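You operate a simulated robot arm through the tools that you are given. There is no shell and no other tool.

The job below is to be done with a simulated robot arm. You get a single attempt, and the scene is never put back.

JOB
Rub leather cream into the middle of the chair seat.
Fine: use the white cloth and cream from the brown tin; put the cloth back and the lid on again. A coat counts when it lies all over at full strength: go over it till it gets no stronger.

It is judged by the outcome, as a careful person would: the job done as asked, and still so three seconds after it is handed in. It fails if anything else is knocked over, pushed out of place, dropped, spilled or broken. Lids that push on must go on centred and level and be pressed home; caps that screw on are set level and turned clockwise until they are tight. Flat cloth is picked up by pressing the open fingertips on it (5 to 10 N) and closing them slowly along it; thin cloth reads only 2 to 8 mm in the jaws.

ROBOT AND FRAMES
A 7-joint arm with a two-finger parallel gripper, fixed in place. Base frame: the origin is on the floor under the middle of its stand, x ahead of it, y to its left, z up. Lengths are in mm, angles in rad, forces in N, time in s.
It reaches about 1479 mm from its shoulder. Its first joint turns from -2.897 to 2.897 rad. Payload 4.4 kg.
The TCP is the grasp point between the finger pads, 23 mm short of the fingertips. In the tool frame z runs along the fingers and y along their closing line. Largest opening 94 mm; finger width 38, thickness 10; the body of the gripper, 54 by 96 mm, starts 39 mm behind the TCP.
Orientation is that of the tool frame in the base frame, as a unit quaternion [w, x, y, z]. With the fingers straight down and closing along the base's y, the tool's x points along the base's -x, its y along +y and its z along -z.

CONTROLS
- The arm moves only by the tool send_rows. Its argument "commands" is one flat list of numbers, 7 for each row, row after row: the gripper command, from -1 (shut) to 1 (fully open), values between in proportion, then the shift along the tool's x, y, z in mm, then the turn, a rotation vector about the tool's x, y, z in rad. In form: [grip, dx, dy, dz, ax, ay, az, grip, dx, dy, dz, ax, ay, az, ...]. A call has 1 to 20 rows; each row shifts and turns the commanded pose from where the row before left it, along the tool's axes as they then stand. Rows are played at 5 a second. More than 50 mm and 0.15 rad between two rows, or a gripper value outside its range, and nothing of the call is played. A pose out of reach is approached as far as the arm can. The call stops where the force on the tool passes 40 N (or 10 N more than at its start, if that is more) or the arm is blocked; 0.2 s more then pass. Each finger travels about 72 mm/s and halts on what it meets, pressing with about 34 N; the grip force reading is that of the motor and also rises with nothing between the fingers. The clock runs only during rows and for 0.2 s after the last one: add rows that do not move to give the fingers time. The reply holds the time, the measured pose of the TCP, the force on the tool along the base axes, the opening and the grip force, in the units named above and with some noise, with the torque about the TCP (base axes, N m) and any sound that the robot's microphone picked up.
- Cameras (640 x 400 px; columns grow to the right, rows downward): "scene" is fixed at [222.4, 648.4, 1352.4]; the picture's right is [0.03, -1.00, 0.00], its down [-0.85, -0.02, -0.53] and it looks along [0.53, 0.01, -0.85] (base axes); focal length 309 px, centre (320, 200). "wrist" rides on the gripper at [86, 16, -74] in the tool frame; the picture's right is [-0.18, 0.98, 0.00], its down [-0.58, -0.11, -0.81] and it looks along [-0.79, -0.15, 0.59] (tool axes); focal length 243 px, centre (320, 200). There is no depth. A picture from a camera that has moved, and an enlarged one, comes with that camera's place and axes in the base frame and with its lens.
- snapshot(camera): a new picture of that camera. It takes no simulated time.
- enlarge(camera, box): a new picture of the part [left, top, right, bottom] of that camera's present view, enlarged. It takes no simulated time.
- sign_off(): hands the job in; it is judged then, once.

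Places have to be worked out from the pictures, the camera data and where the tool is seen. Open the gripper and draw the arm clear of the work before you hand the job in, unless the task says otherwise.

The tools are called after "Request:" by a JSON object that holds its "method" and its "body". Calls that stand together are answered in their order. send_rows: Moves the arm, as the interface text tells. Its arguments: {"type":"object","properties":{"commands":{"type":"array"}},"required":["commands"]} The other tools are called the same way: snapshot (camera) takes a picture; enlarge (camera, box) takes an enlarged picture of a part of a camera's view; sign_off () hands the job in.

At the start:

```text
time: 0.0
ee_pos: [737.7, 261.6, 938.3]
tcp_rot: [0.0, 0.0, 1.0, 0.0]
contact_force: [0.5, -0.4, 0.2]
wrist_torque: [0.02, -0.02, 0.0]
width: 94.2
grip_force: 0.0
```

scene: 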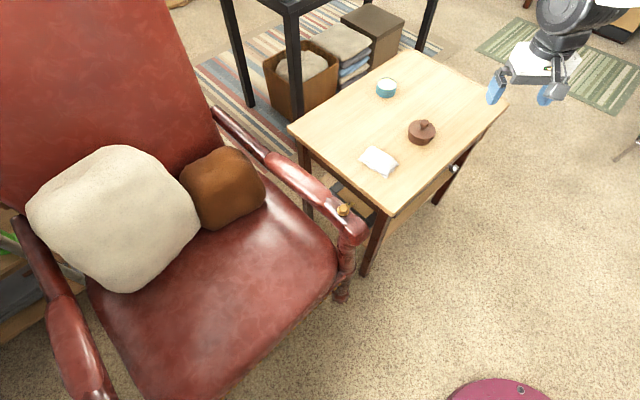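
wrist: 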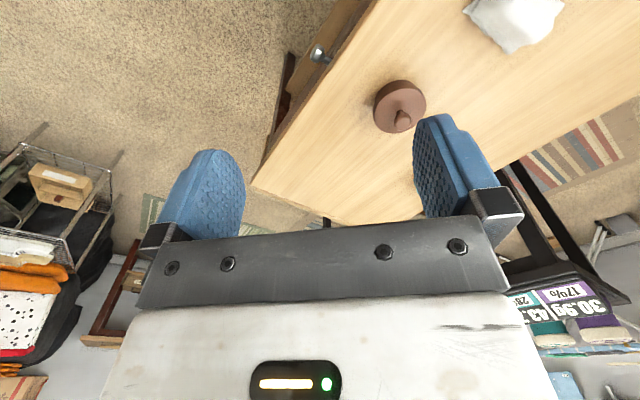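

I'll start by looking closely at the objects on the table and the chair seat before moving anything.

Request:
{"method": "enlarge", "body": {"camera": "scene", "box": [340, 60, 500, 200]}}

Request:
{"method": "enlarge", "body": {"camera": "scene", "box": [60, 140, 380, 400]}}

Request:
{"method": "enlarge", "body": {"camera": "wrist", "box": [340, 0, 600, 160]}}

```text
2.86 times, centred on (420, 130) of scene
camera zoom: at [222.4, 648.4, 1352.4], right [0.03, -1.0, 0.0], down [-0.85, -0.02, -0.53], along [0.53, 0.01, -0.85], focal length 882 px, centre (34, 400)
```

zoom: 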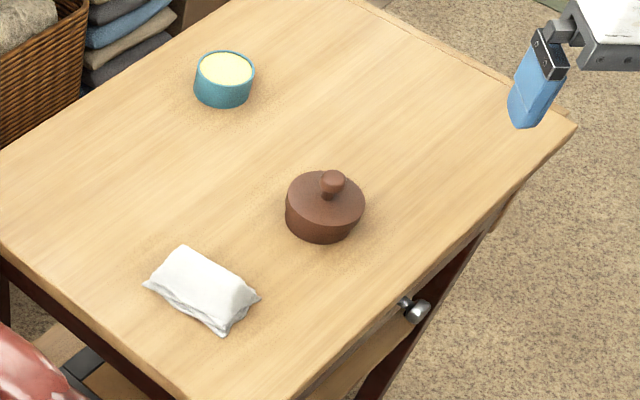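

```text
1.54 times, centred on (220, 270) of scene
camera zoom: at [222.4, 648.4, 1352.4], right [0.03, -1.0, 0.0], down [-0.85, -0.02, -0.53], along [0.53, 0.01, -0.85], focal length 475 px, centre (474, 92)
```

zoom: 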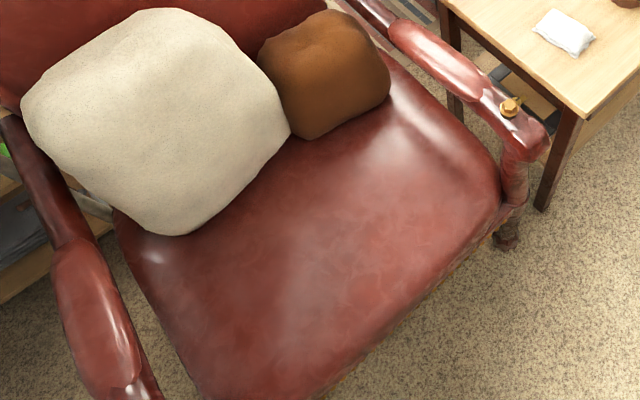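

```text
2.46 times, centred on (470, 80) of wrist
camera zoom: at [652.3, 279.3, 1013.7], right [0.18, 0.98, 0.0], down [0.58, -0.11, 0.81], along [0.79, -0.15, -0.59], focal length 597 px, centre (-49, 495)
```

zoom: 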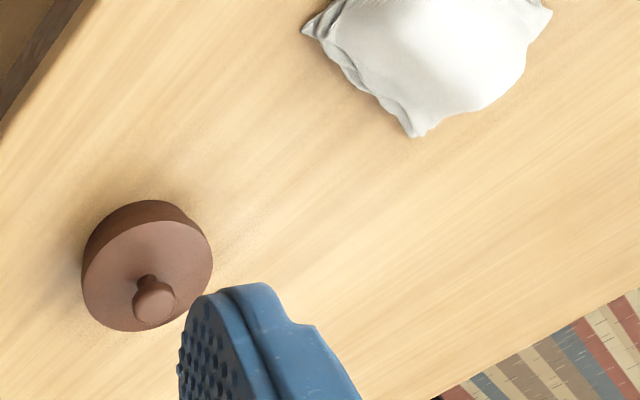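

The tin with the knobbed lid appears to be at about (893, 360), with its top near z 680. The cloth is near (800, 488), and there is an open teal tin to leave alone. I'll move above the brown tin for a closer look.

Request:
{"method": "send_rows", "body": {"commands": [1, -28, 20, 20, 0, 0, 0, 1, -28, 20, 20, 0, 0, 0, 1, -28, 20, 20, 0, 0, 0, 1, -28, 20, 20, 0, 0, 0, 1, -28, 20, 20, 0, 0, 0, 1, 0, 0, 0, 0, 0, 0]}}

Request:
{"method": "snapshot", "body": {"camera": "wrist"}}

Request:
{"method": "snapshot", "body": {"camera": "scene"}}

```text
time: 1.4
ee_pos: [878.9, 360.0, 838.9]
tcp_rot: [0.0, 0.0, 1.0, 0.0]
contact_force: [0.5, 0.7, 1.2]
wrist_torque: [0.01, 0.0, -0.01]
width: 94.0
grip_force: 0.1
```

```text
taken
camera wrist: at [793.3, 378.4, 915.1], right [0.18, 0.98, 0.0], down [0.58, -0.11, 0.81], along [0.79, -0.15, -0.59], focal length 243 px, centre (320, 200)
```

wrist: 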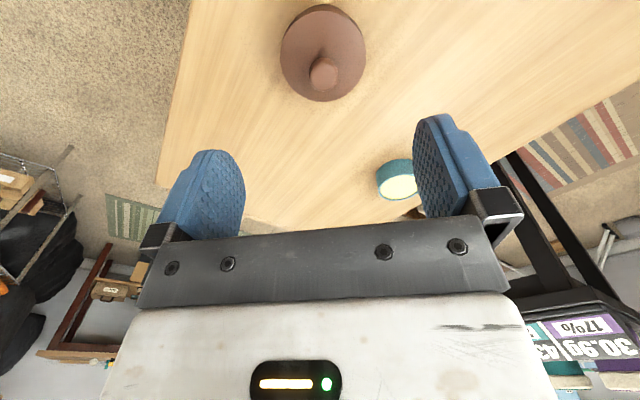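

```text
taken
```

scene: 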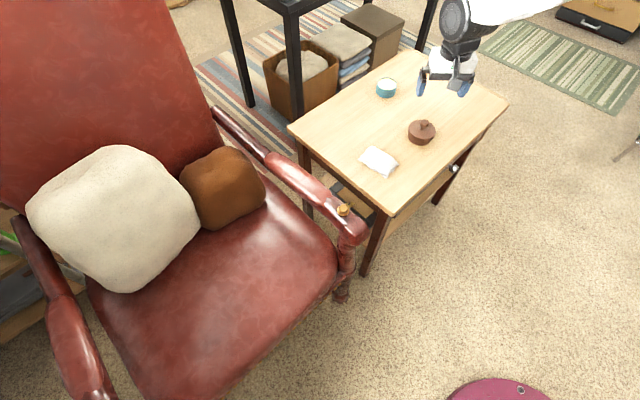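

The lid is in view below and ahead of the fingers. I'll enlarge it to locate the knob and rim.

Request:
{"method": "enlarge", "body": {"camera": "wrist", "box": [250, 0, 410, 100]}}

Request:
{"method": "enlarge", "body": {"camera": "scene", "box": [380, 90, 460, 160]}}

```text
4.00 times, centred on (330, 50) of wrist
camera zoom: at [793.3, 378.4, 915.1], right [0.18, 0.98, 0.0], down [0.58, -0.11, 0.81], along [0.79, -0.15, -0.59], focal length 970 px, centre (280, 800)
```

zoom: 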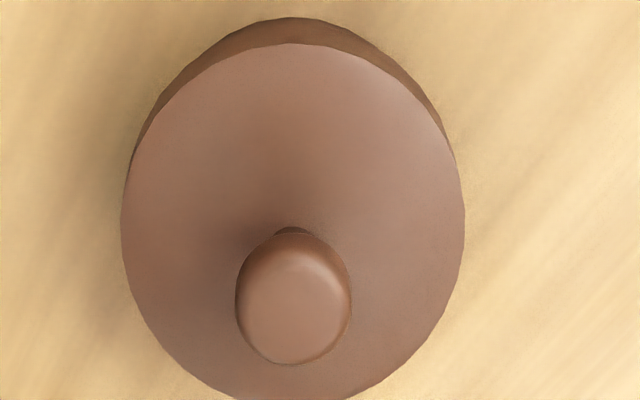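

```text
5.71 times, centred on (420, 125) of scene
camera zoom: at [222.4, 648.4, 1352.4], right [0.03, -1.0, 0.0], down [-0.85, -0.02, -0.53], along [0.53, 0.01, -0.85], focal length 1764 px, centre (-251, 629)
```

zoom: 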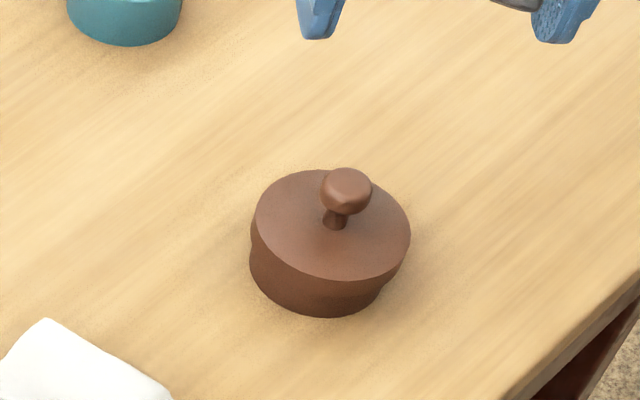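

I place the lid at roughly (890, 363), with its top somewhere between 668 and 693, which is too uncertain. I'll back off slightly and come lower to see it from a second, closer angle.

Request:
{"method": "send_rows", "body": {"commands": [1, 20, 0, 20, 0, 0, 0, 1, 20, 0, 25, 0, 0, 0, 1, 10, 0, 25, 0, 0, 0, 1, 0, 0, 24, 0, 0, 0, 1, 0, 0, 0, 0, 0, 0]}}

Request:
{"method": "snapshot", "body": {"camera": "wrist"}}

Request:
{"method": "enlarge", "body": {"camera": "scene", "box": [380, 70, 480, 160]}}

```text
time: 2.6
ee_pos: [828.0, 360.2, 742.3]
tcp_rot: [-0.001, 0.0, 1.0, 0.0]
contact_force: [-0.4, -0.4, 0.0]
wrist_torque: [0.0, 0.01, -0.04]
width: 93.9
grip_force: 0.1
```

```text
taken
camera wrist: at [741.5, 379.1, 818.5], right [0.18, 0.98, 0.0], down [0.58, -0.11, 0.81], along [0.79, -0.15, -0.59], focal length 243 px, centre (320, 200)
```

wrist: 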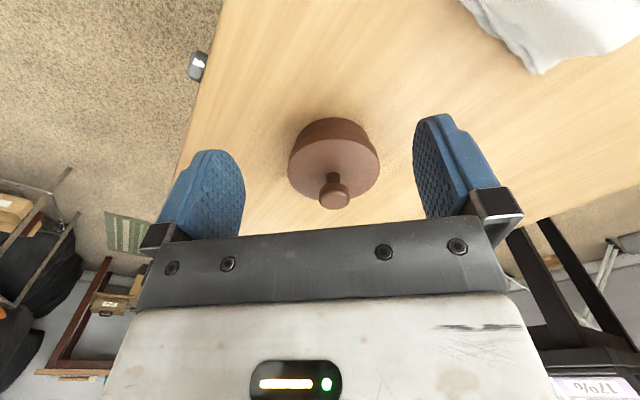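

```text
4.44 times, centred on (430, 115) of scene
camera zoom: at [222.4, 648.4, 1352.4], right [0.03, -1.0, 0.0], down [-0.85, -0.02, -0.53], along [0.53, 0.01, -0.85], focal length 1372 px, centre (-169, 578)
```

zoom: 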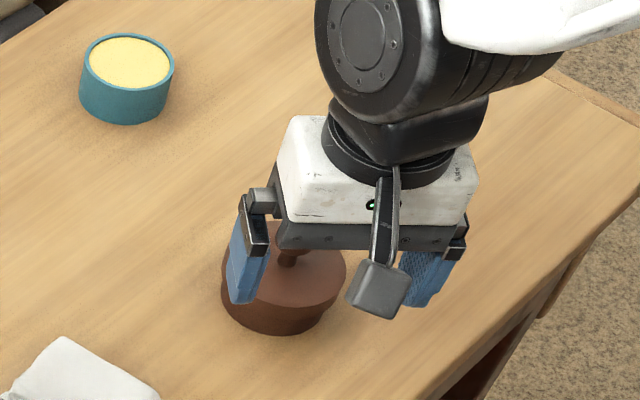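

I'll enlarge this view to measure the knob and the lid rim.

Request:
{"method": "enlarge", "body": {"camera": "wrist", "box": [254, 100, 414, 220]}}

```text
3.33 times, centred on (334, 160) of wrist
camera zoom: at [741.5, 379.1, 818.5], right [0.18, 0.98, 0.0], down [0.58, -0.11, 0.81], along [0.79, -0.15, -0.59], focal length 809 px, centre (273, 333)
```

zoom: 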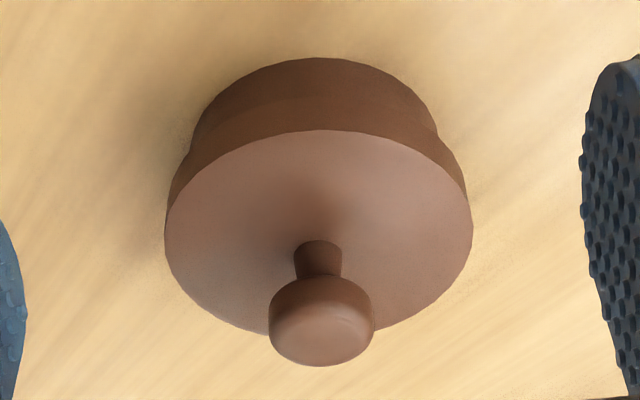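

From both wrist views the lid centre works out to about (904, 361.5), with its top at z≈670, and the knob head at z 689–701. I'll raise, centre over the knob, then lower with the fingers half open around it.

Request:
{"method": "send_rows", "body": {"commands": [1, 0, 0, -40, 0, 0, 0, 0.4, -38, 0.5, 0, 0, 0, 0, 0.4, -38, 0.5, 0, 0, 0, 0, 0.4, 0, 0, 20, 0, 0, 0, 0.4, 0, 0, 20, 0, 0, 0, 0.4, 0, 0, 20, 0, 0, 0, 0.4, 0, 0, 0, 0, 0, 0]}}

Request:
{"method": "snapshot", "body": {"camera": "wrist"}}

Request:
{"method": "enlarge", "body": {"camera": "scene", "box": [380, 70, 480, 160]}}

```text
time: 4.2
ee_pos: [902.9, 362.0, 722.8]
tcp_rot: [0.0, 0.001, 1.0, 0.0]
contact_force: [0.1, -0.3, 0.4]
wrist_torque: [-0.03, -0.01, 0.02]
width: 65.7
grip_force: 0.1
```

```text
taken
camera wrist: at [816.6, 379.5, 799.1], right [0.18, 0.98, 0.0], down [0.58, -0.11, 0.81], along [0.79, -0.15, -0.59], focal length 243 px, centre (320, 200)
```

wrist: 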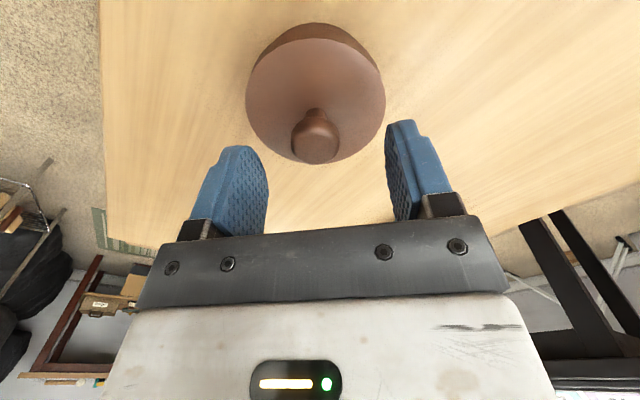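

```text
4.44 times, centred on (430, 115) of scene
camera zoom: at [222.4, 648.4, 1352.4], right [0.03, -1.0, 0.0], down [-0.85, -0.02, -0.53], along [0.53, 0.01, -0.85], focal length 1372 px, centre (-169, 578)
```

zoom: 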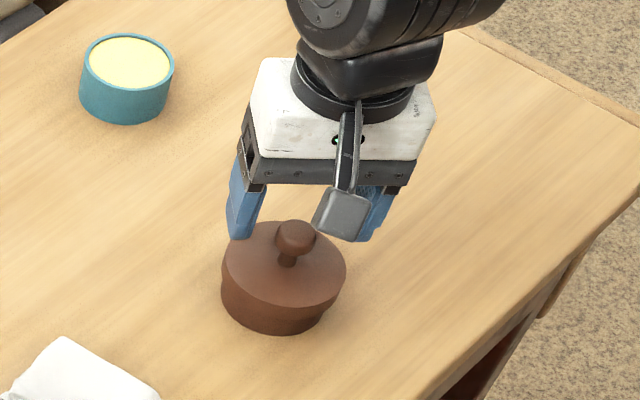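

The knob is centred between the fingers in y and the lid centre computes to x≈903, z≈668. I'll lower 24 mm so the tips sit about 7 mm above the lid, then close on the knob head.

Request:
{"method": "send_rows", "body": {"commands": [0.4, 0, 0, 12, 0, 0, 0, 0.4, 0, 0, 12, 0, 0, 0, 0.4, 0, 0, 0, 0, 0, 0, 0.0, 0, 0, 0, 0, 0, 0, -0.3, 0, 0, 0, 0, 0, 0, -0.6, 0, 0, 0, 0, 0, 0, -0.8, 0, 0, 0, 0, 0, 0, -0.8, 0, 0, 0, 0, 0, 0]}}

Request:
{"method": "snapshot", "body": {"camera": "wrist"}}

Request:
{"method": "enlarge", "body": {"camera": "scene", "box": [380, 70, 480, 160]}}

```text
time: 6.0
ee_pos: [903.0, 362.8, 699.1]
tcp_rot: [0.001, -0.001, 1.0, 0.0]
contact_force: [-0.2, -1.5, 0.2]
wrist_torque: [-0.02, 0.03, 0.04]
width: 24.9
grip_force: 34.2
```

```text
taken
camera wrist: at [817.3, 380.5, 776.0], right [0.18, 0.98, 0.0], down [0.58, -0.11, 0.81], along [0.79, -0.15, -0.59], focal length 243 px, centre (320, 200)
```

wrist: 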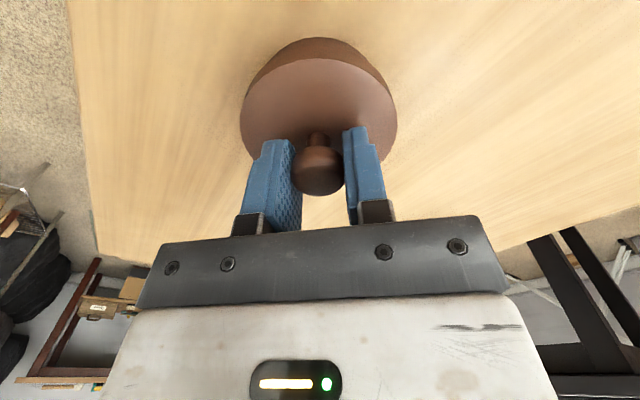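

```text
4.44 times, centred on (430, 115) of scene
camera zoom: at [222.4, 648.4, 1352.4], right [0.03, -1.0, 0.0], down [-0.85, -0.02, -0.53], along [0.53, 0.01, -0.85], focal length 1372 px, centre (-169, 578)
```

zoom: 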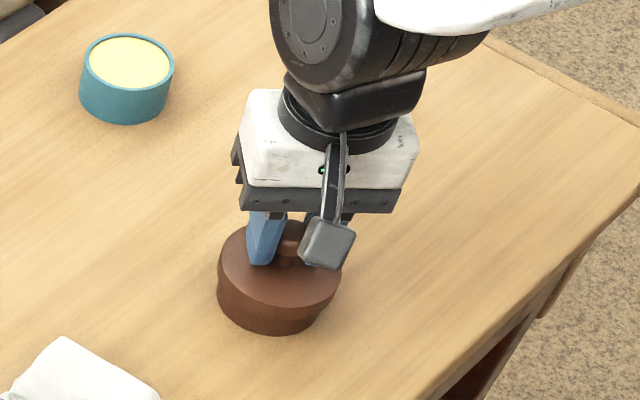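

The knob is held at 24.9 mm opening. I'll lift straight up in small steps and check whether the lid parts from the tin.

Request:
{"method": "send_rows", "body": {"commands": [-0.8, 0, 0, -3, 0, 0, 0, -0.8, 0, 0, -3, 0, 0, 0, -0.8, 0, 0, -3, 0, 0, 0, -0.8, 0, 0, -3, 0, 0, 0, -0.8, 0, 0, 0, 0, 0, 0]}}

Request:
{"method": "snapshot", "body": {"camera": "wrist"}}

Request:
{"method": "enlarge", "body": {"camera": "scene", "box": [380, 70, 480, 160]}}

```text
time: 7.2
ee_pos: [903.6, 362.7, 712.8]
tcp_rot: [0.001, 0.0, 1.0, 0.0]
contact_force: [-0.3, -0.2, -0.3]
wrist_torque: [0.01, -0.01, -0.01]
width: 24.7
grip_force: 34.0
```

```text
taken
camera wrist: at [817.9, 380.5, 787.9], right [0.18, 0.98, 0.0], down [0.58, -0.11, 0.81], along [0.79, -0.15, -0.59], focal length 243 px, centre (320, 200)
```

wrist: 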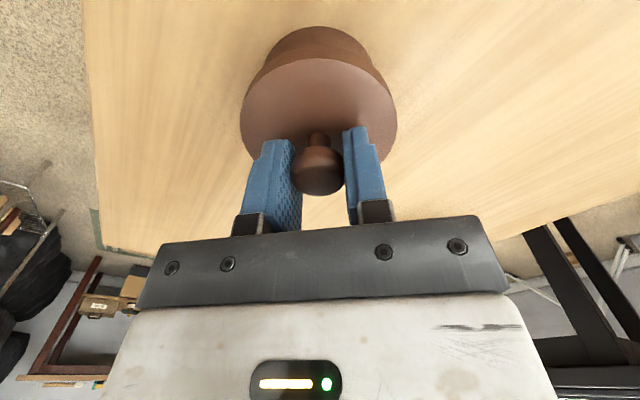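

```text
4.44 times, centred on (430, 115) of scene
camera zoom: at [222.4, 648.4, 1352.4], right [0.03, -1.0, 0.0], down [-0.85, -0.02, -0.53], along [0.53, 0.01, -0.85], focal length 1372 px, centre (-169, 578)
```

zoom: 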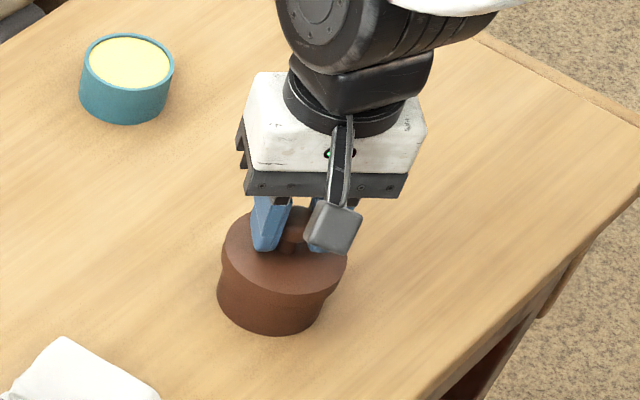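

The lid is rising free and the tin is staying on the table. I'll raise it clear and look into the tin.

Request:
{"method": "send_rows", "body": {"commands": [-0.8, 0, 0, -10, 0, 0, 0, -0.8, 0, 0, -20, 0, 0, 0, -0.8, 0, 0, -25, 0, 0, 0, -0.8, 0, 0, -25, 0, 0, 0, -0.8, 0, 0, 0, 0, 0, 0]}}

Request:
{"method": "snapshot", "body": {"camera": "wrist"}}

Request:
{"method": "enlarge", "body": {"camera": "scene", "box": [380, 70, 480, 160]}}

```text
time: 8.4
ee_pos: [902.1, 362.1, 792.7]
tcp_rot: [0.0, 0.0, 1.0, -0.001]
contact_force: [-0.6, -0.2, -0.9]
wrist_torque: [0.0, 0.0, 0.04]
width: 24.9
grip_force: 34.2
```

```text
taken
camera wrist: at [816.9, 379.7, 868.0], right [0.18, 0.98, 0.0], down [0.58, -0.11, 0.81], along [0.79, -0.15, -0.59], focal length 243 px, centre (320, 200)
```

wrist: 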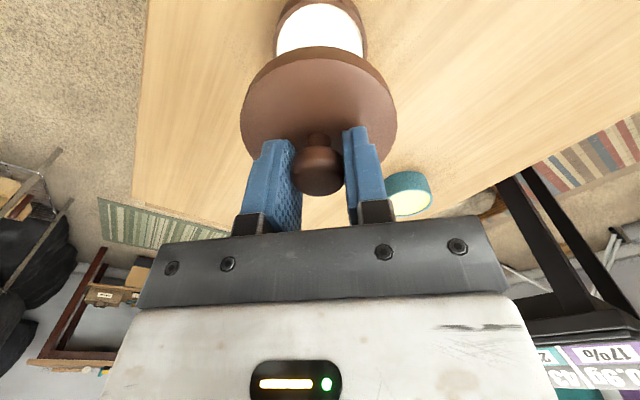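

```text
4.44 times, centred on (430, 115) of scene
camera zoom: at [222.4, 648.4, 1352.4], right [0.03, -1.0, 0.0], down [-0.85, -0.02, -0.53], along [0.53, 0.01, -0.85], focal length 1372 px, centre (-169, 578)
```

zoom: 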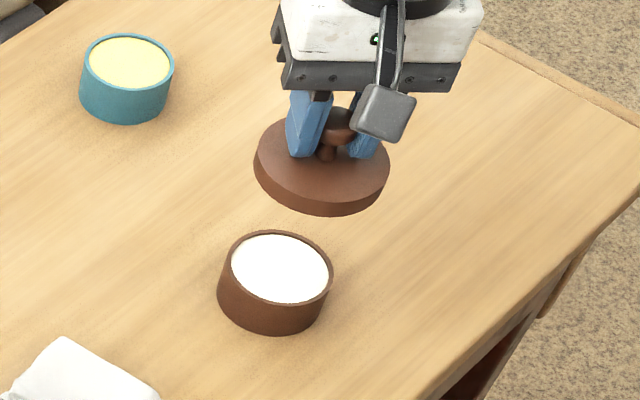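

The brown tin holds white cream, and the lid is free. I'll set the lid down on the clear area of table at about (1010, 230), away from the working path, by first moving over that spot and part of the way down.

Request:
{"method": "send_rows", "body": {"commands": [-0.8, -27, -33, 0, 0, 0, 0, -0.8, -27, -33, 0, 0, 0, 0, -0.8, -27, -33, 0, 0, 0, 0, -0.8, -27, -33, 0, 0, 0, 0, -0.8, 0, 0, 30, 0, 0, 0, -0.8, 0, 0, 30, 0, 0, 0, -0.8, 0, 0, 20, 0, 0, 0, -0.8, 0, 0, 0, 0, 0, 0]}}

Request:
{"method": "snapshot", "body": {"camera": "wrist"}}

Request:
{"method": "enlarge", "body": {"camera": "scene", "box": [380, 50, 520, 160]}}

```text
time: 10.2
ee_pos: [1011.7, 231.0, 711.9]
tcp_rot: [0.001, 0.0, 1.0, -0.001]
contact_force: [-0.4, -0.5, 0.0]
wrist_torque: [0.0, 0.03, -0.02]
width: 24.7
grip_force: 34.0
```

```text
taken
camera wrist: at [925.8, 248.8, 787.4], right [0.18, 0.98, 0.0], down [0.58, -0.11, 0.81], along [0.79, -0.15, -0.59], focal length 243 px, centre (320, 200)
```

wrist: 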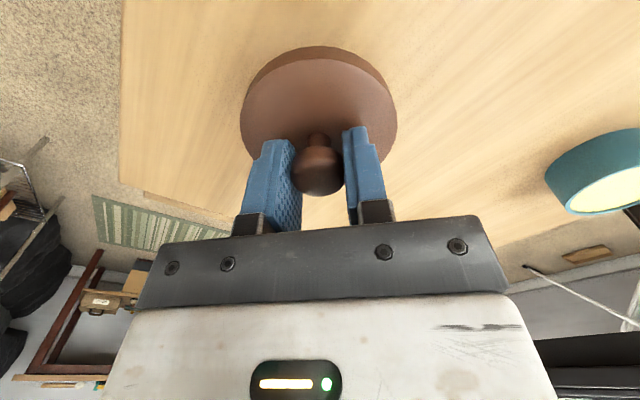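

```text
3.64 times, centred on (450, 105) of scene
camera zoom: at [222.4, 648.4, 1352.4], right [0.03, -1.0, 0.0], down [-0.85, -0.02, -0.53], along [0.53, 0.01, -0.85], focal length 1123 px, centre (-153, 546)
```

zoom: 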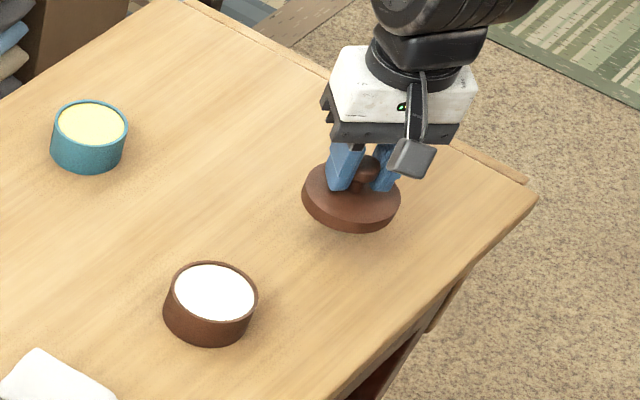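

The spot is clear, with open table all around the lid. I'll lower gently in small steps, watching for contact.

Request:
{"method": "send_rows", "body": {"commands": [-0.8, 0, 0, 5, 0, 0, 0, -0.8, 0, 0, 4, 0, 0, 0, -0.8, 0, 0, 4, 0, 0, 0, -0.8, 0, 0, 3, 0, 0, 0, -0.8, 0, 0, 3, 0, 0, 0, -0.8, 0, 0, 0, 0, 0, 0]}}

Request:
{"method": "enlarge", "body": {"camera": "wrist", "box": [220, 20, 420, 200]}}

```text
time: 11.6
ee_pos: [1011.4, 231.2, 692.4]
tcp_rot: [0.001, 0.0, 1.0, 0.001]
contact_force: [0.2, -0.1, 0.2]
wrist_torque: [0.0, -0.01, -0.01]
width: 25.1
grip_force: 34.2
```

```text
2.22 times, centred on (320, 110) of wrist
camera zoom: at [925.7, 248.5, 768.8], right [0.18, 0.98, 0.0], down [0.58, -0.11, 0.81], along [0.79, -0.15, -0.59], focal length 539 px, centre (320, 400)
```

zoom: 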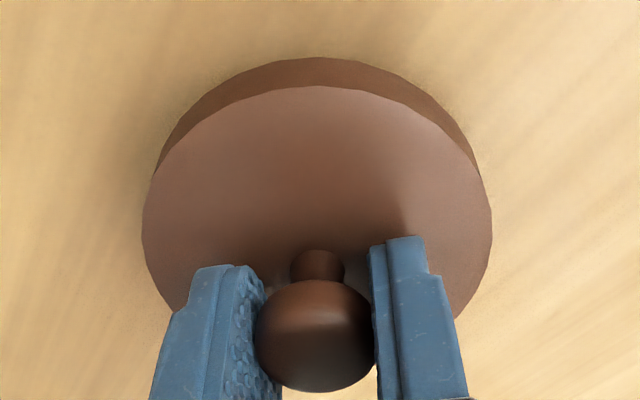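

There is no contact yet at z 692. I'll continue down in 1.5 mm steps.

Request:
{"method": "send_rows", "body": {"commands": [-0.8, 0, 0, 1.5, 0, 0, 0, -0.8, 0, 0, 1.5, 0, 0, 0, -0.8, 0, 0, 1.5, 0, 0, 0, -0.8, 0, 0, 1.5, 0, 0, 0, -0.8, 0, 0, 0, 0, 0, 0]}}

```text
time: 12.8
ee_pos: [1011.1, 230.0, 687.0]
tcp_rot: [0.0, 0.001, 1.0, 0.001]
contact_force: [-0.1, -0.5, 0.1]
wrist_torque: [-0.02, 0.0, 0.05]
width: 24.9
grip_force: 34.2
```

Still no contact at z 687, so I'll keep lowering slowly.

Request:
{"method": "send_rows", "body": {"commands": [-0.8, 0, 0, 1.5, 0, 0, 0, -0.8, 0, 0, 1.5, 0, 0, 0, -0.8, 0, 0, 1.5, 0, 0, 0, -0.8, 0, 0, 1.5, 0, 0, 0, -0.8, 0, 0, 0, 0, 0, 0]}}

Request:
{"method": "enlarge", "body": {"camera": "wrist", "box": [220, 20, 420, 200]}}

```text
time: 14.0
ee_pos: [1011.7, 229.5, 681.6]
tcp_rot: [0.0, 0.001, 1.0, 0.001]
contact_force: [0.6, -0.6, -0.2]
wrist_torque: [0.03, -0.01, 0.01]
width: 24.8
grip_force: 34.0
```

```text
2.22 times, centred on (320, 110) of wrist
camera zoom: at [925.9, 248.3, 756.4], right [0.18, 0.98, 0.0], down [0.58, -0.11, 0.81], along [0.79, -0.15, -0.59], focal length 539 px, centre (320, 400)
```

zoom: 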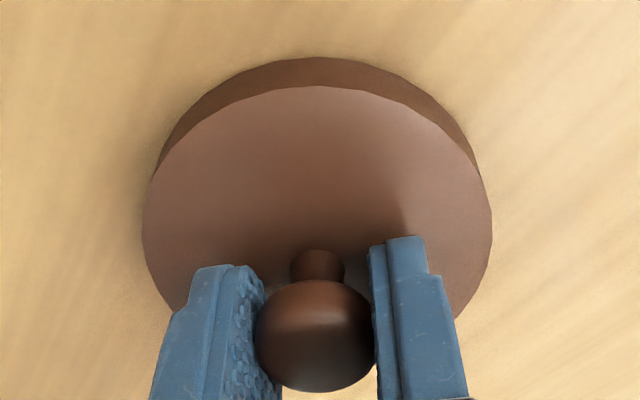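

Still free at z 681.6, though the shadow is tightening around the lid. I'll continue down in small steps.

Request:
{"method": "send_rows", "body": {"commands": [-0.8, 0, 0, 1.5, 0, 0, 0, -0.8, 0, 0, 1.5, 0, 0, 0, -0.8, 0, 0, 1.5, 0, 0, 0, -0.8, 0, 0, 0, 0, 0, 0]}}

```text
time: 15.0
ee_pos: [1012.9, 230.9, 678.9]
tcp_rot: [0.001, 0.0, 1.0, 0.0]
contact_force: [-1.8, -2.0, 26.2]
wrist_torque: [-0.05, 0.08, 0.01]
width: 25.1
grip_force: 34.1
```

The lid has touched the table at TCP z≈679 with 26 N. I'll ease up 2 mm to unload it, then open the fingers and look.

Request:
{"method": "send_rows", "body": {"commands": [-0.8, 0, 0, -1.5, 0, 0, 0, -0.8, 0, 0, 0, 0, 0, 0, -0.4, 0, 0, 0, 0, 0, 0, -0.2, 0, 0, 0, 0, 0, 0, 0.2, 0, 0, 0, 0, 0, 0, 0.2, 0, 0, 0, 0, 0, 0]}}

Request:
{"method": "enlarge", "body": {"camera": "wrist", "box": [220, 20, 420, 200]}}

```text
time: 16.4
ee_pos: [1012.2, 231.3, 677.2]
tcp_rot: [0.0, 0.0, 1.0, 0.001]
contact_force: [-0.3, 0.3, 0.8]
wrist_torque: [-0.04, 0.01, 0.01]
width: 56.1
grip_force: 0.0
```

```text
2.22 times, centred on (320, 110) of wrist
camera zoom: at [925.9, 248.5, 753.1], right [0.18, 0.98, 0.0], down [0.58, -0.11, 0.81], along [0.79, -0.15, -0.59], focal length 539 px, centre (320, 400)
```

zoom: 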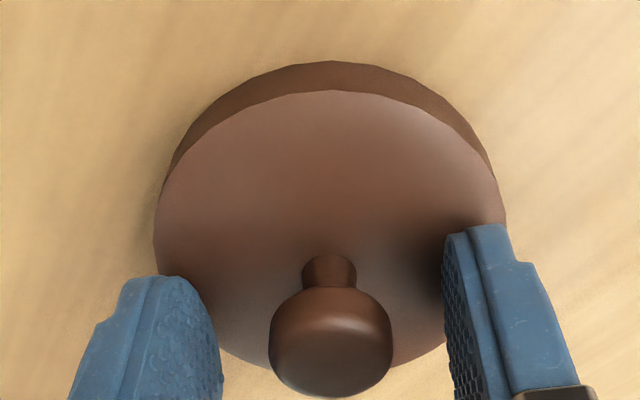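

The lid is resting flat on the table with the fingers free. I'll rise straight up and travel over to view the cloth from a standoff.

Request:
{"method": "send_rows", "body": {"commands": [0.2, 0, 0, -20, 0, 0, 0, 0.2, 0, 0, -40, 0, 0, 0, 0.2, 0, 0, -40, 0, 0, 0, 0.5, 41, 36, 0, 0, 0, 0, 0.5, 41, 36, 0, 0, 0, 0, 0.5, 41, 36, 0, 0, 0, 0, 0.5, 41, 36, 0, 0, 0, 0, 0.5, 41, 36, 0, 0, 0, 0, 0.5, 41, 36, 0, 0, 0, 0, 0.5, 41, 36, 0, 0, 0, 0, 0.5, 0, 0, 0, 0, 0, 0]}}

Request:
{"method": "snapshot", "body": {"camera": "wrist"}}

Request:
{"method": "snapshot", "body": {"camera": "scene"}}

```text
refused: row 4 steps farther than a row can; nothing moved
```

```text
taken
camera wrist: at [925.9, 248.5, 753.1], right [0.18, 0.98, 0.0], down [0.58, -0.11, 0.81], along [0.79, -0.15, -0.59], focal length 243 px, centre (320, 200)
```

wrist: 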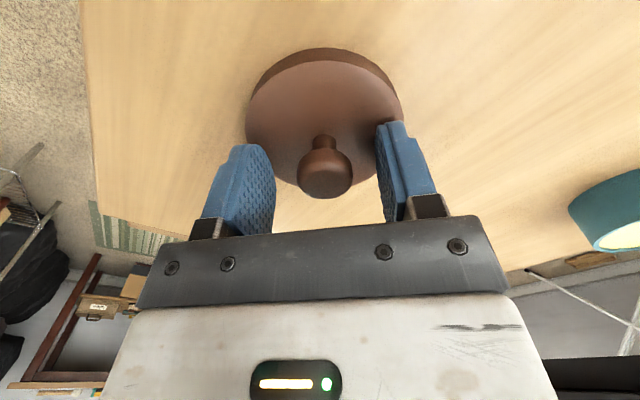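

```text
taken
```

scene: 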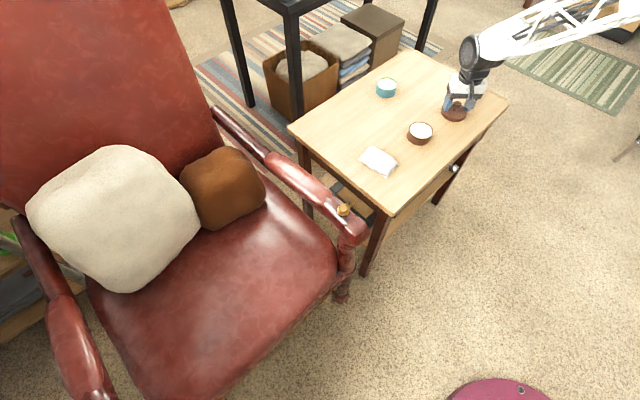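

The step length counts as the total shift, so each row must stay under 50 mm. I'll resend the same move with smaller steps.

Request:
{"method": "send_rows", "body": {"commands": [0.2, 0, 0, -20, 0, 0, 0, 0.2, 0, 0, -40, 0, 0, 0, 0.2, 0, 0, -40, 0, 0, 0, 0.5, 32, 28, 0, 0, 0, 0, 0.5, 32, 28, 0, 0, 0, 0, 0.5, 32, 28, 0, 0, 0, 0, 0.5, 32, 28, 0, 0, 0, 0, 0.5, 32, 28, 0, 0, 0, 0, 0.5, 32, 28, 0, 0, 0, 0, 0.5, 32, 28, 0, 0, 0, 0, 0.5, 32, 28, 0, 0, 0, 0, 0.5, 32, 28, 0, 0, 0, 0, 0.5, 0, 0, 0, 0, 0, 0]}}

Request:
{"method": "snapshot", "body": {"camera": "wrist"}}

Request:
{"method": "snapshot", "body": {"camera": "scene"}}

```text
time: 19.2
ee_pos: [724.4, 485.1, 777.9]
tcp_rot: [0.0, 0.0, 1.0, 0.0]
contact_force: [-0.5, 0.5, 0.1]
wrist_torque: [-0.03, 0.01, 0.01]
width: 70.3
grip_force: 0.1
```

```text
taken
camera wrist: at [639.1, 502.9, 853.7], right [0.18, 0.98, 0.0], down [0.58, -0.11, 0.81], along [0.79, -0.15, -0.59], focal length 243 px, centre (320, 200)
```

wrist: 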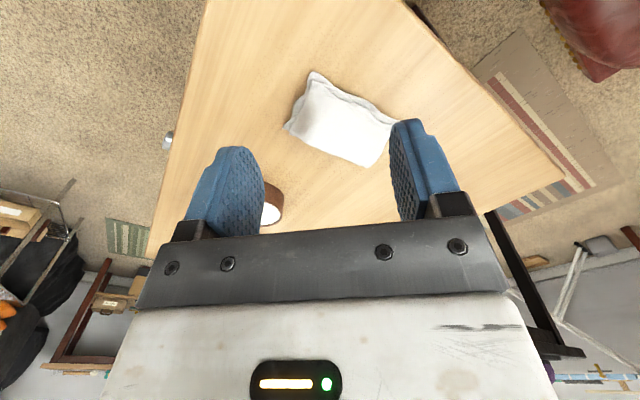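

```text
taken
```

scene: 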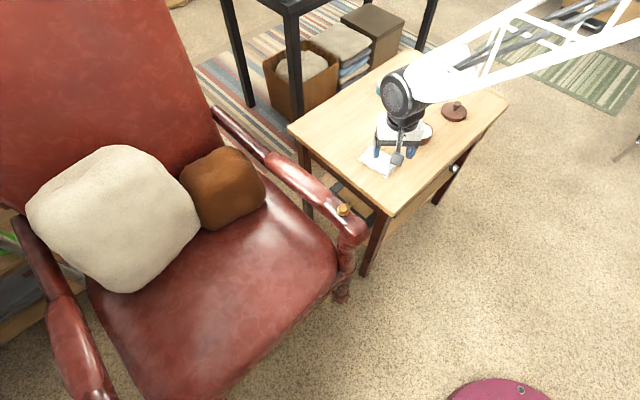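

The cloth is in view and the lid is sitting clear on the table. I'll enlarge the cloth to measure its corners.

Request:
{"method": "enlarge", "body": {"camera": "wrist", "box": [264, 60, 424, 180]}}

Request:
{"method": "enlarge", "body": {"camera": "scene", "box": [340, 120, 440, 190]}}

```text
3.33 times, centred on (344, 120) of wrist
camera zoom: at [639.1, 502.9, 853.7], right [0.18, 0.98, 0.0], down [0.58, -0.11, 0.81], along [0.79, -0.15, -0.59], focal length 809 px, centre (240, 467)
```

zoom: 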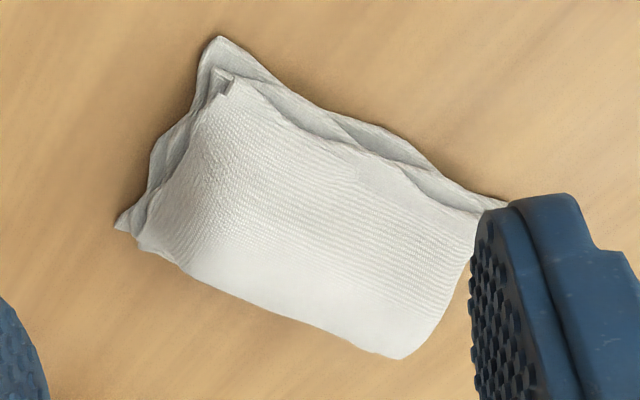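

```text
5.71 times, centred on (390, 155) of scene
camera zoom: at [222.4, 648.4, 1352.4], right [0.03, -1.0, 0.0], down [-0.85, -0.02, -0.53], along [0.53, 0.01, -0.85], focal length 1764 px, centre (-80, 457)
```

zoom: 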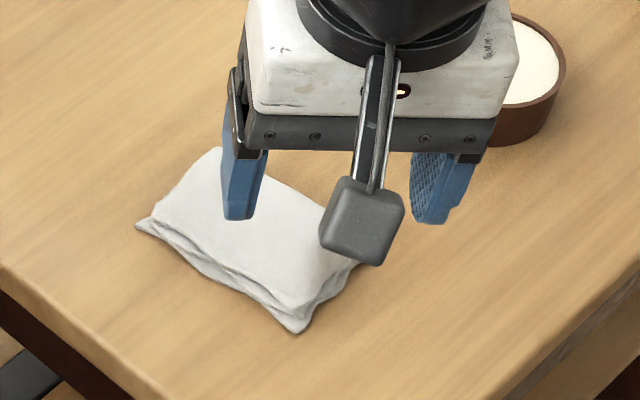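

The cloth is a folded rag about 66 × 105 mm centred near (801, 497), with its long axis about 50° from x. I'll move over it at safe height and turn the gripper so the fingers close across the short side.

Request:
{"method": "send_rows", "body": {"commands": [0.0, -39, 6, 9, 0, 0, 0, -0.15, -38, 5, 9, 0, 0, 0, -0.15, 0, 0, 0, 0, 0, -0.147, -0.15, 0, 0, 0, 0, 0, -0.147, -0.15, 0, 0, 0, 0, 0, -0.147, -0.15, 0, 0, 0, 0, 0, -0.147, -0.15, 0, 0, 0, 0, 0, -0.147, -0.15, 0, 0, 0, 0, 0, -0.147, -0.15, 0, 0, 0, 0, 0, 0]}}

Request:
{"method": "snapshot", "body": {"camera": "wrist"}}

Request:
{"method": "enlarge", "body": {"camera": "scene", "box": [330, 90, 450, 190]}}

```text
time: 21.2
ee_pos: [800.6, 494.4, 759.8]
tcp_rot: [0.0, -0.427, 0.904, 0.0]
contact_force: [0.5, -1.0, -0.3]
wrist_torque: [0.01, -0.01, 0.01]
width: 39.8
grip_force: 0.0
```

```text
taken
camera wrist: at [734.5, 438.7, 835.3], right [-0.64, 0.77, 0.0], down [0.45, 0.38, 0.81], along [0.62, 0.52, -0.59], focal length 243 px, centre (320, 200)
```

wrist: 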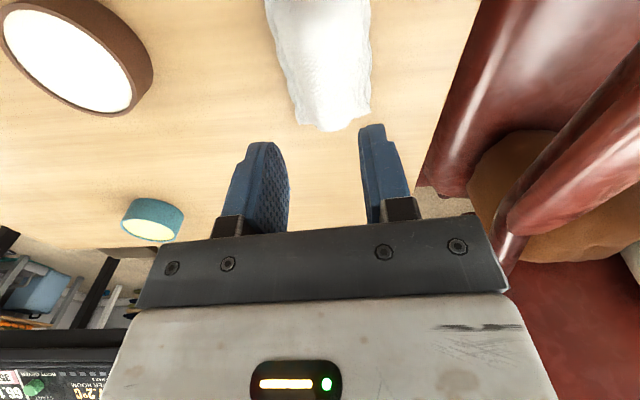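

```text
4.00 times, centred on (390, 140) of scene
camera zoom: at [222.4, 648.4, 1352.4], right [0.03, -1.0, 0.0], down [-0.85, -0.02, -0.53], along [0.53, 0.01, -0.85], focal length 1235 px, centre (40, 440)
```

zoom: 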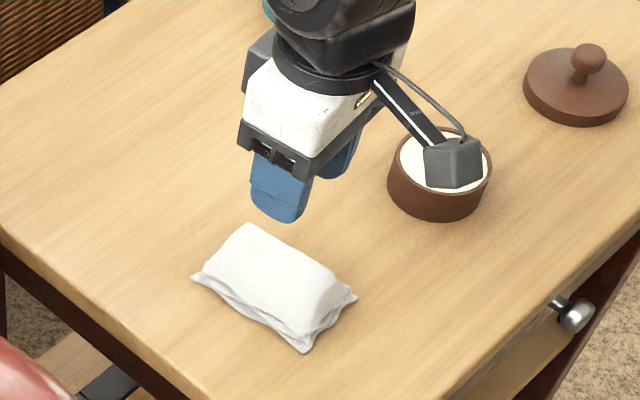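

The cloth lies directly under the fingers and is aligned with them. I'll shift 6 mm along its long axis and lower to just above it.

Request:
{"method": "send_rows", "body": {"commands": [-0.15, -6, 0, 20, 0, 0, 0, -0.15, 0, 0, 25, 0, 0, 0, -0.15, 0, 0, 20, 0, 0, 0, -0.15, 0, 0, 0, 0, 0, 0]}}

Request:
{"method": "snapshot", "body": {"camera": "wrist"}}

Request:
{"method": "enlarge", "body": {"camera": "scene", "box": [330, 90, 450, 190]}}

```text
time: 22.2
ee_pos: [805.3, 497.8, 696.3]
tcp_rot: [-0.001, -0.426, 0.905, 0.0]
contact_force: [-0.6, -0.9, 0.1]
wrist_torque: [0.0, 0.01, -0.01]
width: 40.0
grip_force: 0.1
```

```text
taken
camera wrist: at [738.0, 442.8, 771.3], right [-0.64, 0.77, 0.0], down [0.45, 0.38, 0.81], along [0.62, 0.52, -0.59], focal length 243 px, centre (320, 200)
```

wrist: 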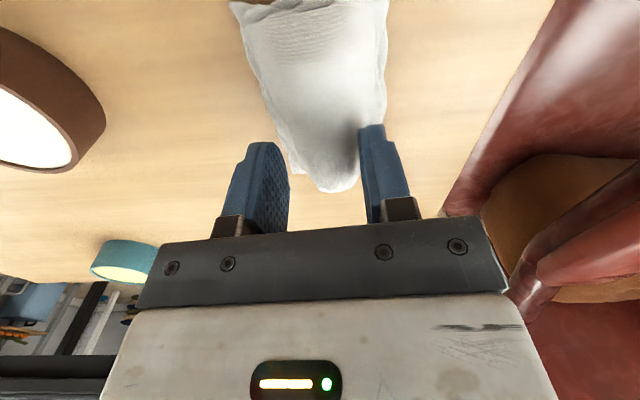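

```text
4.00 times, centred on (390, 140) of scene
camera zoom: at [222.4, 648.4, 1352.4], right [0.03, -1.0, 0.0], down [-0.85, -0.02, -0.53], along [0.53, 0.01, -0.85], focal length 1235 px, centre (40, 440)
```

zoom: 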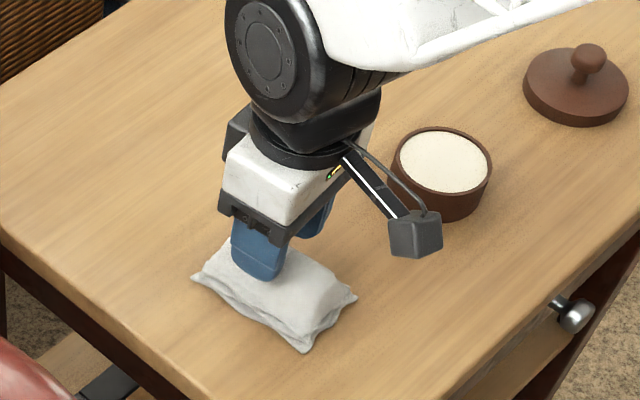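

The cloth centre sits about 4 mm toward +y of the fingers. I'll correct that and lower gently until I feel light contact.

Request:
{"method": "send_rows", "body": {"commands": [-0.15, -4, 4, 2, 0, 0, 0, -0.15, 0, 0, 3, 0, 0, 0, -0.15, 0, 0, 3, 0, 0, 0, -0.15, 0, 0, 2, 0, 0, 0, -0.15, 0, 0, 2, 0, 0, 0, -0.15, 0, 0, 0, 0, 0, 0]}}

Request:
{"method": "enlarge", "body": {"camera": "wrist", "box": [200, 20, 440, 200]}}

```text
time: 23.6
ee_pos: [805.1, 503.7, 683.1]
tcp_rot: [0.001, -0.426, 0.905, 0.0]
contact_force: [0.5, 0.3, 0.1]
wrist_torque: [0.04, 0.02, 0.01]
width: 40.0
grip_force: 0.1
```

```text
2.22 times, centred on (320, 110) of wrist
camera zoom: at [737.7, 448.8, 759.2], right [-0.64, 0.77, 0.0], down [0.45, 0.38, 0.81], along [0.62, 0.52, -0.59], focal length 539 px, centre (320, 400)
```

zoom: 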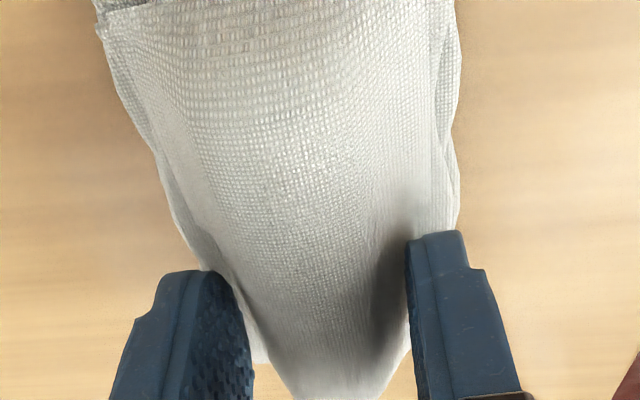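

The tips are still just above the cloth and near its side edges. I'll narrow the opening to about 30 mm so both tips bear well inside it, and continue down slowly.

Request:
{"method": "send_rows", "body": {"commands": [-0.36, 0, 1, 0, 0, 0, 0, -0.36, 0, 0, 0, 0, 0, 0, -0.36, 0, 0, 2, 0, 0, 0, -0.36, 0, 0, 2, 0, 0, 0, -0.36, 0, 0, 2, 0, 0, 0, -0.36, 0, 0, 0, 0, 0, 0]}}

```text
time: 25.0
ee_pos: [803.5, 504.8, 678.0]
tcp_rot: [-0.001, -0.426, 0.905, 0.0]
contact_force: [-0.9, 0.0, 2.8]
wrist_torque: [-0.01, 0.03, 0.03]
width: 30.2
grip_force: 0.0
```

Light contact has begun, 2.8 N at TCP z≈678. I'll press a little further to get into the 5–10 N range.

Request:
{"method": "send_rows", "body": {"commands": [-0.36, 0, 0, 1, 0, 0, 0, -0.36, 0, 0, 1, 0, 0, 0, -0.36, 0, 0, 0, 0, 0, 0]}}

Request:
{"method": "enlarge", "body": {"camera": "scene", "box": [330, 90, 450, 190]}}

```text
time: 25.8
ee_pos: [804.4, 505.1, 676.4]
tcp_rot: [0.0, -0.427, 0.904, 0.0]
contact_force: [-6.7, -1.7, 26.4]
wrist_torque: [-0.16, 0.25, -0.04]
width: 29.8
grip_force: 0.1
```

```text
4.00 times, centred on (390, 140) of scene
camera zoom: at [222.4, 648.4, 1352.4], right [0.03, -1.0, 0.0], down [-0.85, -0.02, -0.53], along [0.53, 0.01, -0.85], focal length 1235 px, centre (40, 440)
```

zoom: 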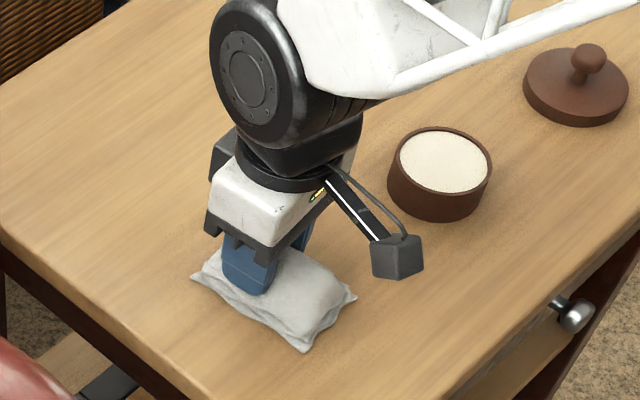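

The cloth is stiff under the tips: 26 N after 2 mm, so about 12 N/mm. I'll ease back 1.6 mm to reach about 7 N.

Request:
{"method": "send_rows", "body": {"commands": [-0.36, 0, 0, -1.6, 0, 0, 0, -0.36, 0, 0, 0, 0, 0, 0]}}

```text
time: 26.4
ee_pos: [804.0, 502.6, 677.2]
tcp_rot: [0.0, -0.427, 0.904, 0.0]
contact_force: [4.0, 7.2, 15.5]
wrist_torque: [0.11, -0.06, 0.01]
width: 30.0
grip_force: 0.1
```

It now reads 15.5 N with some sideways friction. I'll ease up a touch more.

Request:
{"method": "send_rows", "body": {"commands": [-0.36, 0, 0, -0.5, 0, 0, 0, -0.36, 0, 0, 0, 0, 0, 0, -0.36, 0, 0, 0, 0, 0, 0]}}

```text
time: 27.2
ee_pos: [804.1, 503.7, 676.4]
tcp_rot: [-0.001, -0.427, 0.904, -0.001]
contact_force: [2.4, -1.1, 13.6]
wrist_torque: [-0.04, -0.06, 0.01]
width: 30.2
grip_force: 0.0
```

Still 13.6 N. I'll raise another 0.5 mm to bring it into the 5–10 N band.

Request:
{"method": "send_rows", "body": {"commands": [-0.36, 0, 0, -0.5, 0, 0, 0, -0.36, 0, 0, 0, 0, 0, 0, -0.36, 0, 0, 0, 0, 0, 0]}}

```text
time: 28.0
ee_pos: [802.7, 504.1, 676.2]
tcp_rot: [0.0, -0.427, 0.904, -0.001]
contact_force: [0.9, -2.1, 2.7]
wrist_torque: [-0.04, -0.01, 0.0]
width: 30.3
grip_force: 0.0
```

Now 2.7 N, so I'll press back down 0.3 mm for roughly 7 N.

Request:
{"method": "send_rows", "body": {"commands": [-0.36, 0, 0, 0.3, 0, 0, 0, -0.36, 0, 0, 0, 0, 0, 0, -0.36, 0, 0, 0, 0, 0, 0]}}

```text
time: 28.8
ee_pos: [803.9, 505.0, 677.1]
tcp_rot: [0.0, -0.426, 0.905, 0.0]
contact_force: [0.5, 0.6, 0.0]
wrist_torque: [-0.01, -0.04, -0.02]
width: 29.9
grip_force: 0.0
```

The reading is noisy, at zero now. I'll press another 0.5 mm and read again.

Request:
{"method": "send_rows", "body": {"commands": [-0.36, 0, 0, 0.5, 0, 0, 0, -0.36, 0, 0, 0, 0, 0, 0, -0.36, 0, 0, 0, 0, 0, 0]}}

```text
time: 29.6
ee_pos: [804.7, 506.1, 677.2]
tcp_rot: [0.0, -0.427, 0.904, -0.001]
contact_force: [-0.7, 1.9, 4.1]
wrist_torque: [0.02, 0.04, -0.02]
width: 30.2
grip_force: 0.0
```

Now 4.1 N. I'll add 0.3 mm and then close slowly, about 4 mm per row.

Request:
{"method": "send_rows", "body": {"commands": [-0.36, 0, 0, 0.3, 0, 0, 0, -0.36, 0, 0, 0, 0, 0, 0]}}

```text
time: 30.2
ee_pos: [803.7, 505.5, 676.9]
tcp_rot: [0.0, -0.426, 0.905, 0.0]
contact_force: [-1.7, 1.9, 5.8]
wrist_torque: [0.06, 0.03, 0.01]
width: 30.2
grip_force: 0.0
```

The press is 5.8 N, inside the band. I'm closing slowly along the cloth.

Request:
{"method": "send_rows", "body": {"commands": [-0.42, 0, 0, 0.1, 0, 0, 0, -0.48, 0, 0, 0, 0, 0, 0, -0.54, 0, 0, 0, 0, 0, 0, -0.6, 0, 0, 0, 0, 0, 0, -0.66, 0, 0, 0, 0, 0, 0]}}

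Request:
{"method": "enlarge", "body": {"camera": "wrist", "box": [200, 20, 440, 200]}}

```text
time: 31.4
ee_pos: [803.9, 504.5, 675.9]
tcp_rot: [0.0, -0.427, 0.904, 0.0]
contact_force: [3.7, -1.8, 12.5]
wrist_torque: [-0.06, -0.03, -0.17]
width: 22.9
grip_force: 34.6
```

```text
2.22 times, centred on (320, 110) of wrist
camera zoom: at [737.4, 449.5, 752.5], right [-0.64, 0.77, 0.0], down [0.45, 0.38, 0.81], along [0.62, 0.52, -0.59], focal length 539 px, centre (320, 400)
```

zoom: 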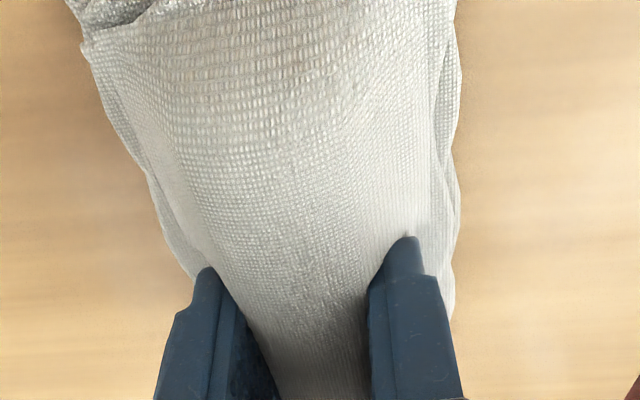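

The fingers have stalled on bunched cloth at 22.9 mm with full motor force. I'll continue the close command to settle the grip before testing a lift.

Request:
{"method": "send_rows", "body": {"commands": [-0.75, 0, 0, 0, 0, 0, 0, -0.85, 0, 0, 0, 0, 0, 0, -1, 0, 0, 0, 0, 0, 0, -1, 0, 0, 0, 0, 0, 0]}}

Request:
{"method": "enlarge", "body": {"camera": "scene", "box": [330, 90, 450, 190]}}

```text
time: 32.4
ee_pos: [803.6, 505.1, 676.8]
tcp_rot: [0.0, -0.426, 0.905, -0.001]
contact_force: [1.2, -1.0, 15.3]
wrist_torque: [-0.03, 0.01, -0.06]
width: 22.9
grip_force: 34.1
```

```text
4.00 times, centred on (390, 140) of scene
camera zoom: at [222.4, 648.4, 1352.4], right [0.03, -1.0, 0.0], down [-0.85, -0.02, -0.53], along [0.53, 0.01, -0.85], focal length 1235 px, centre (40, 440)
```

zoom: 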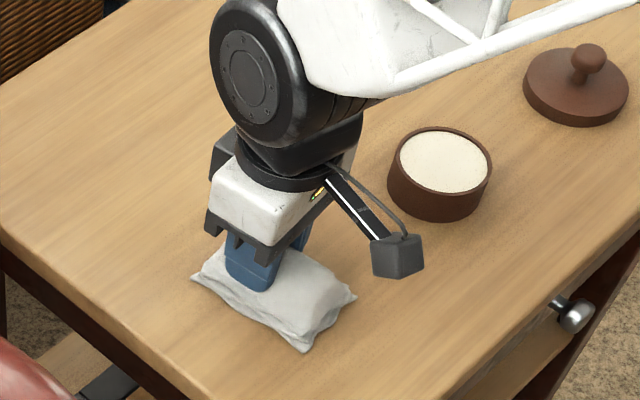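

The grip is steady at 22.9 mm. I'll test-lift by 10 mm and see whether the cloth comes along.

Request:
{"method": "send_rows", "body": {"commands": [-1, 0, 0, -3, 0, 0, 0, -1, 0, 0, -3, 0, 0, 0, -1, 0, 0, -4, 0, 0, 0, -1, 0, 0, 0, 0, 0, 0]}}

Request:
{"method": "enlarge", "body": {"camera": "scene", "box": [330, 90, 450, 190]}}

Request:
{"method": "snapshot", "body": {"camera": "wrist"}}

```text
time: 33.4
ee_pos: [804.0, 504.2, 685.6]
tcp_rot: [0.0, -0.427, 0.904, 0.0]
contact_force: [0.4, -0.7, 0.3]
wrist_torque: [0.02, -0.01, -0.01]
width: 22.9
grip_force: 34.7
```

```text
4.00 times, centred on (390, 140) of scene
camera zoom: at [222.4, 648.4, 1352.4], right [0.03, -1.0, 0.0], down [-0.85, -0.02, -0.53], along [0.53, 0.01, -0.85], focal length 1235 px, centre (40, 440)
```

zoom: 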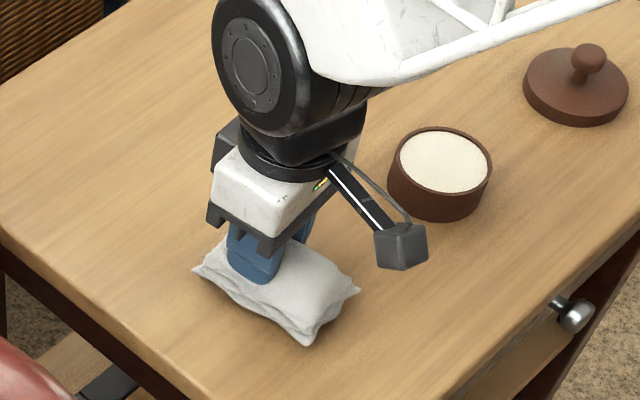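

```text
taken
camera wrist: at [736.7, 449.4, 761.6], right [-0.64, 0.77, 0.0], down [0.45, 0.38, 0.81], along [0.62, 0.52, -0.59], focal length 243 px, centre (320, 200)
```

wrist: 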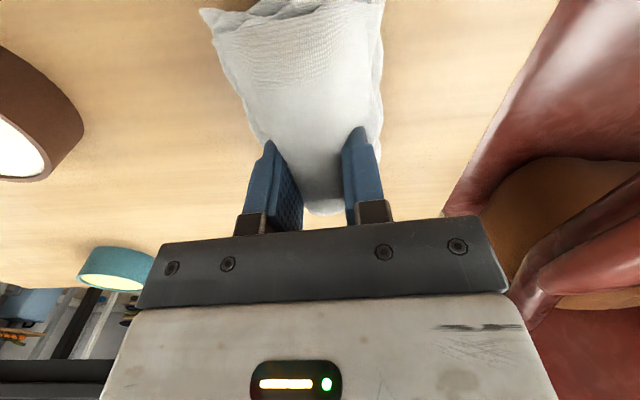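

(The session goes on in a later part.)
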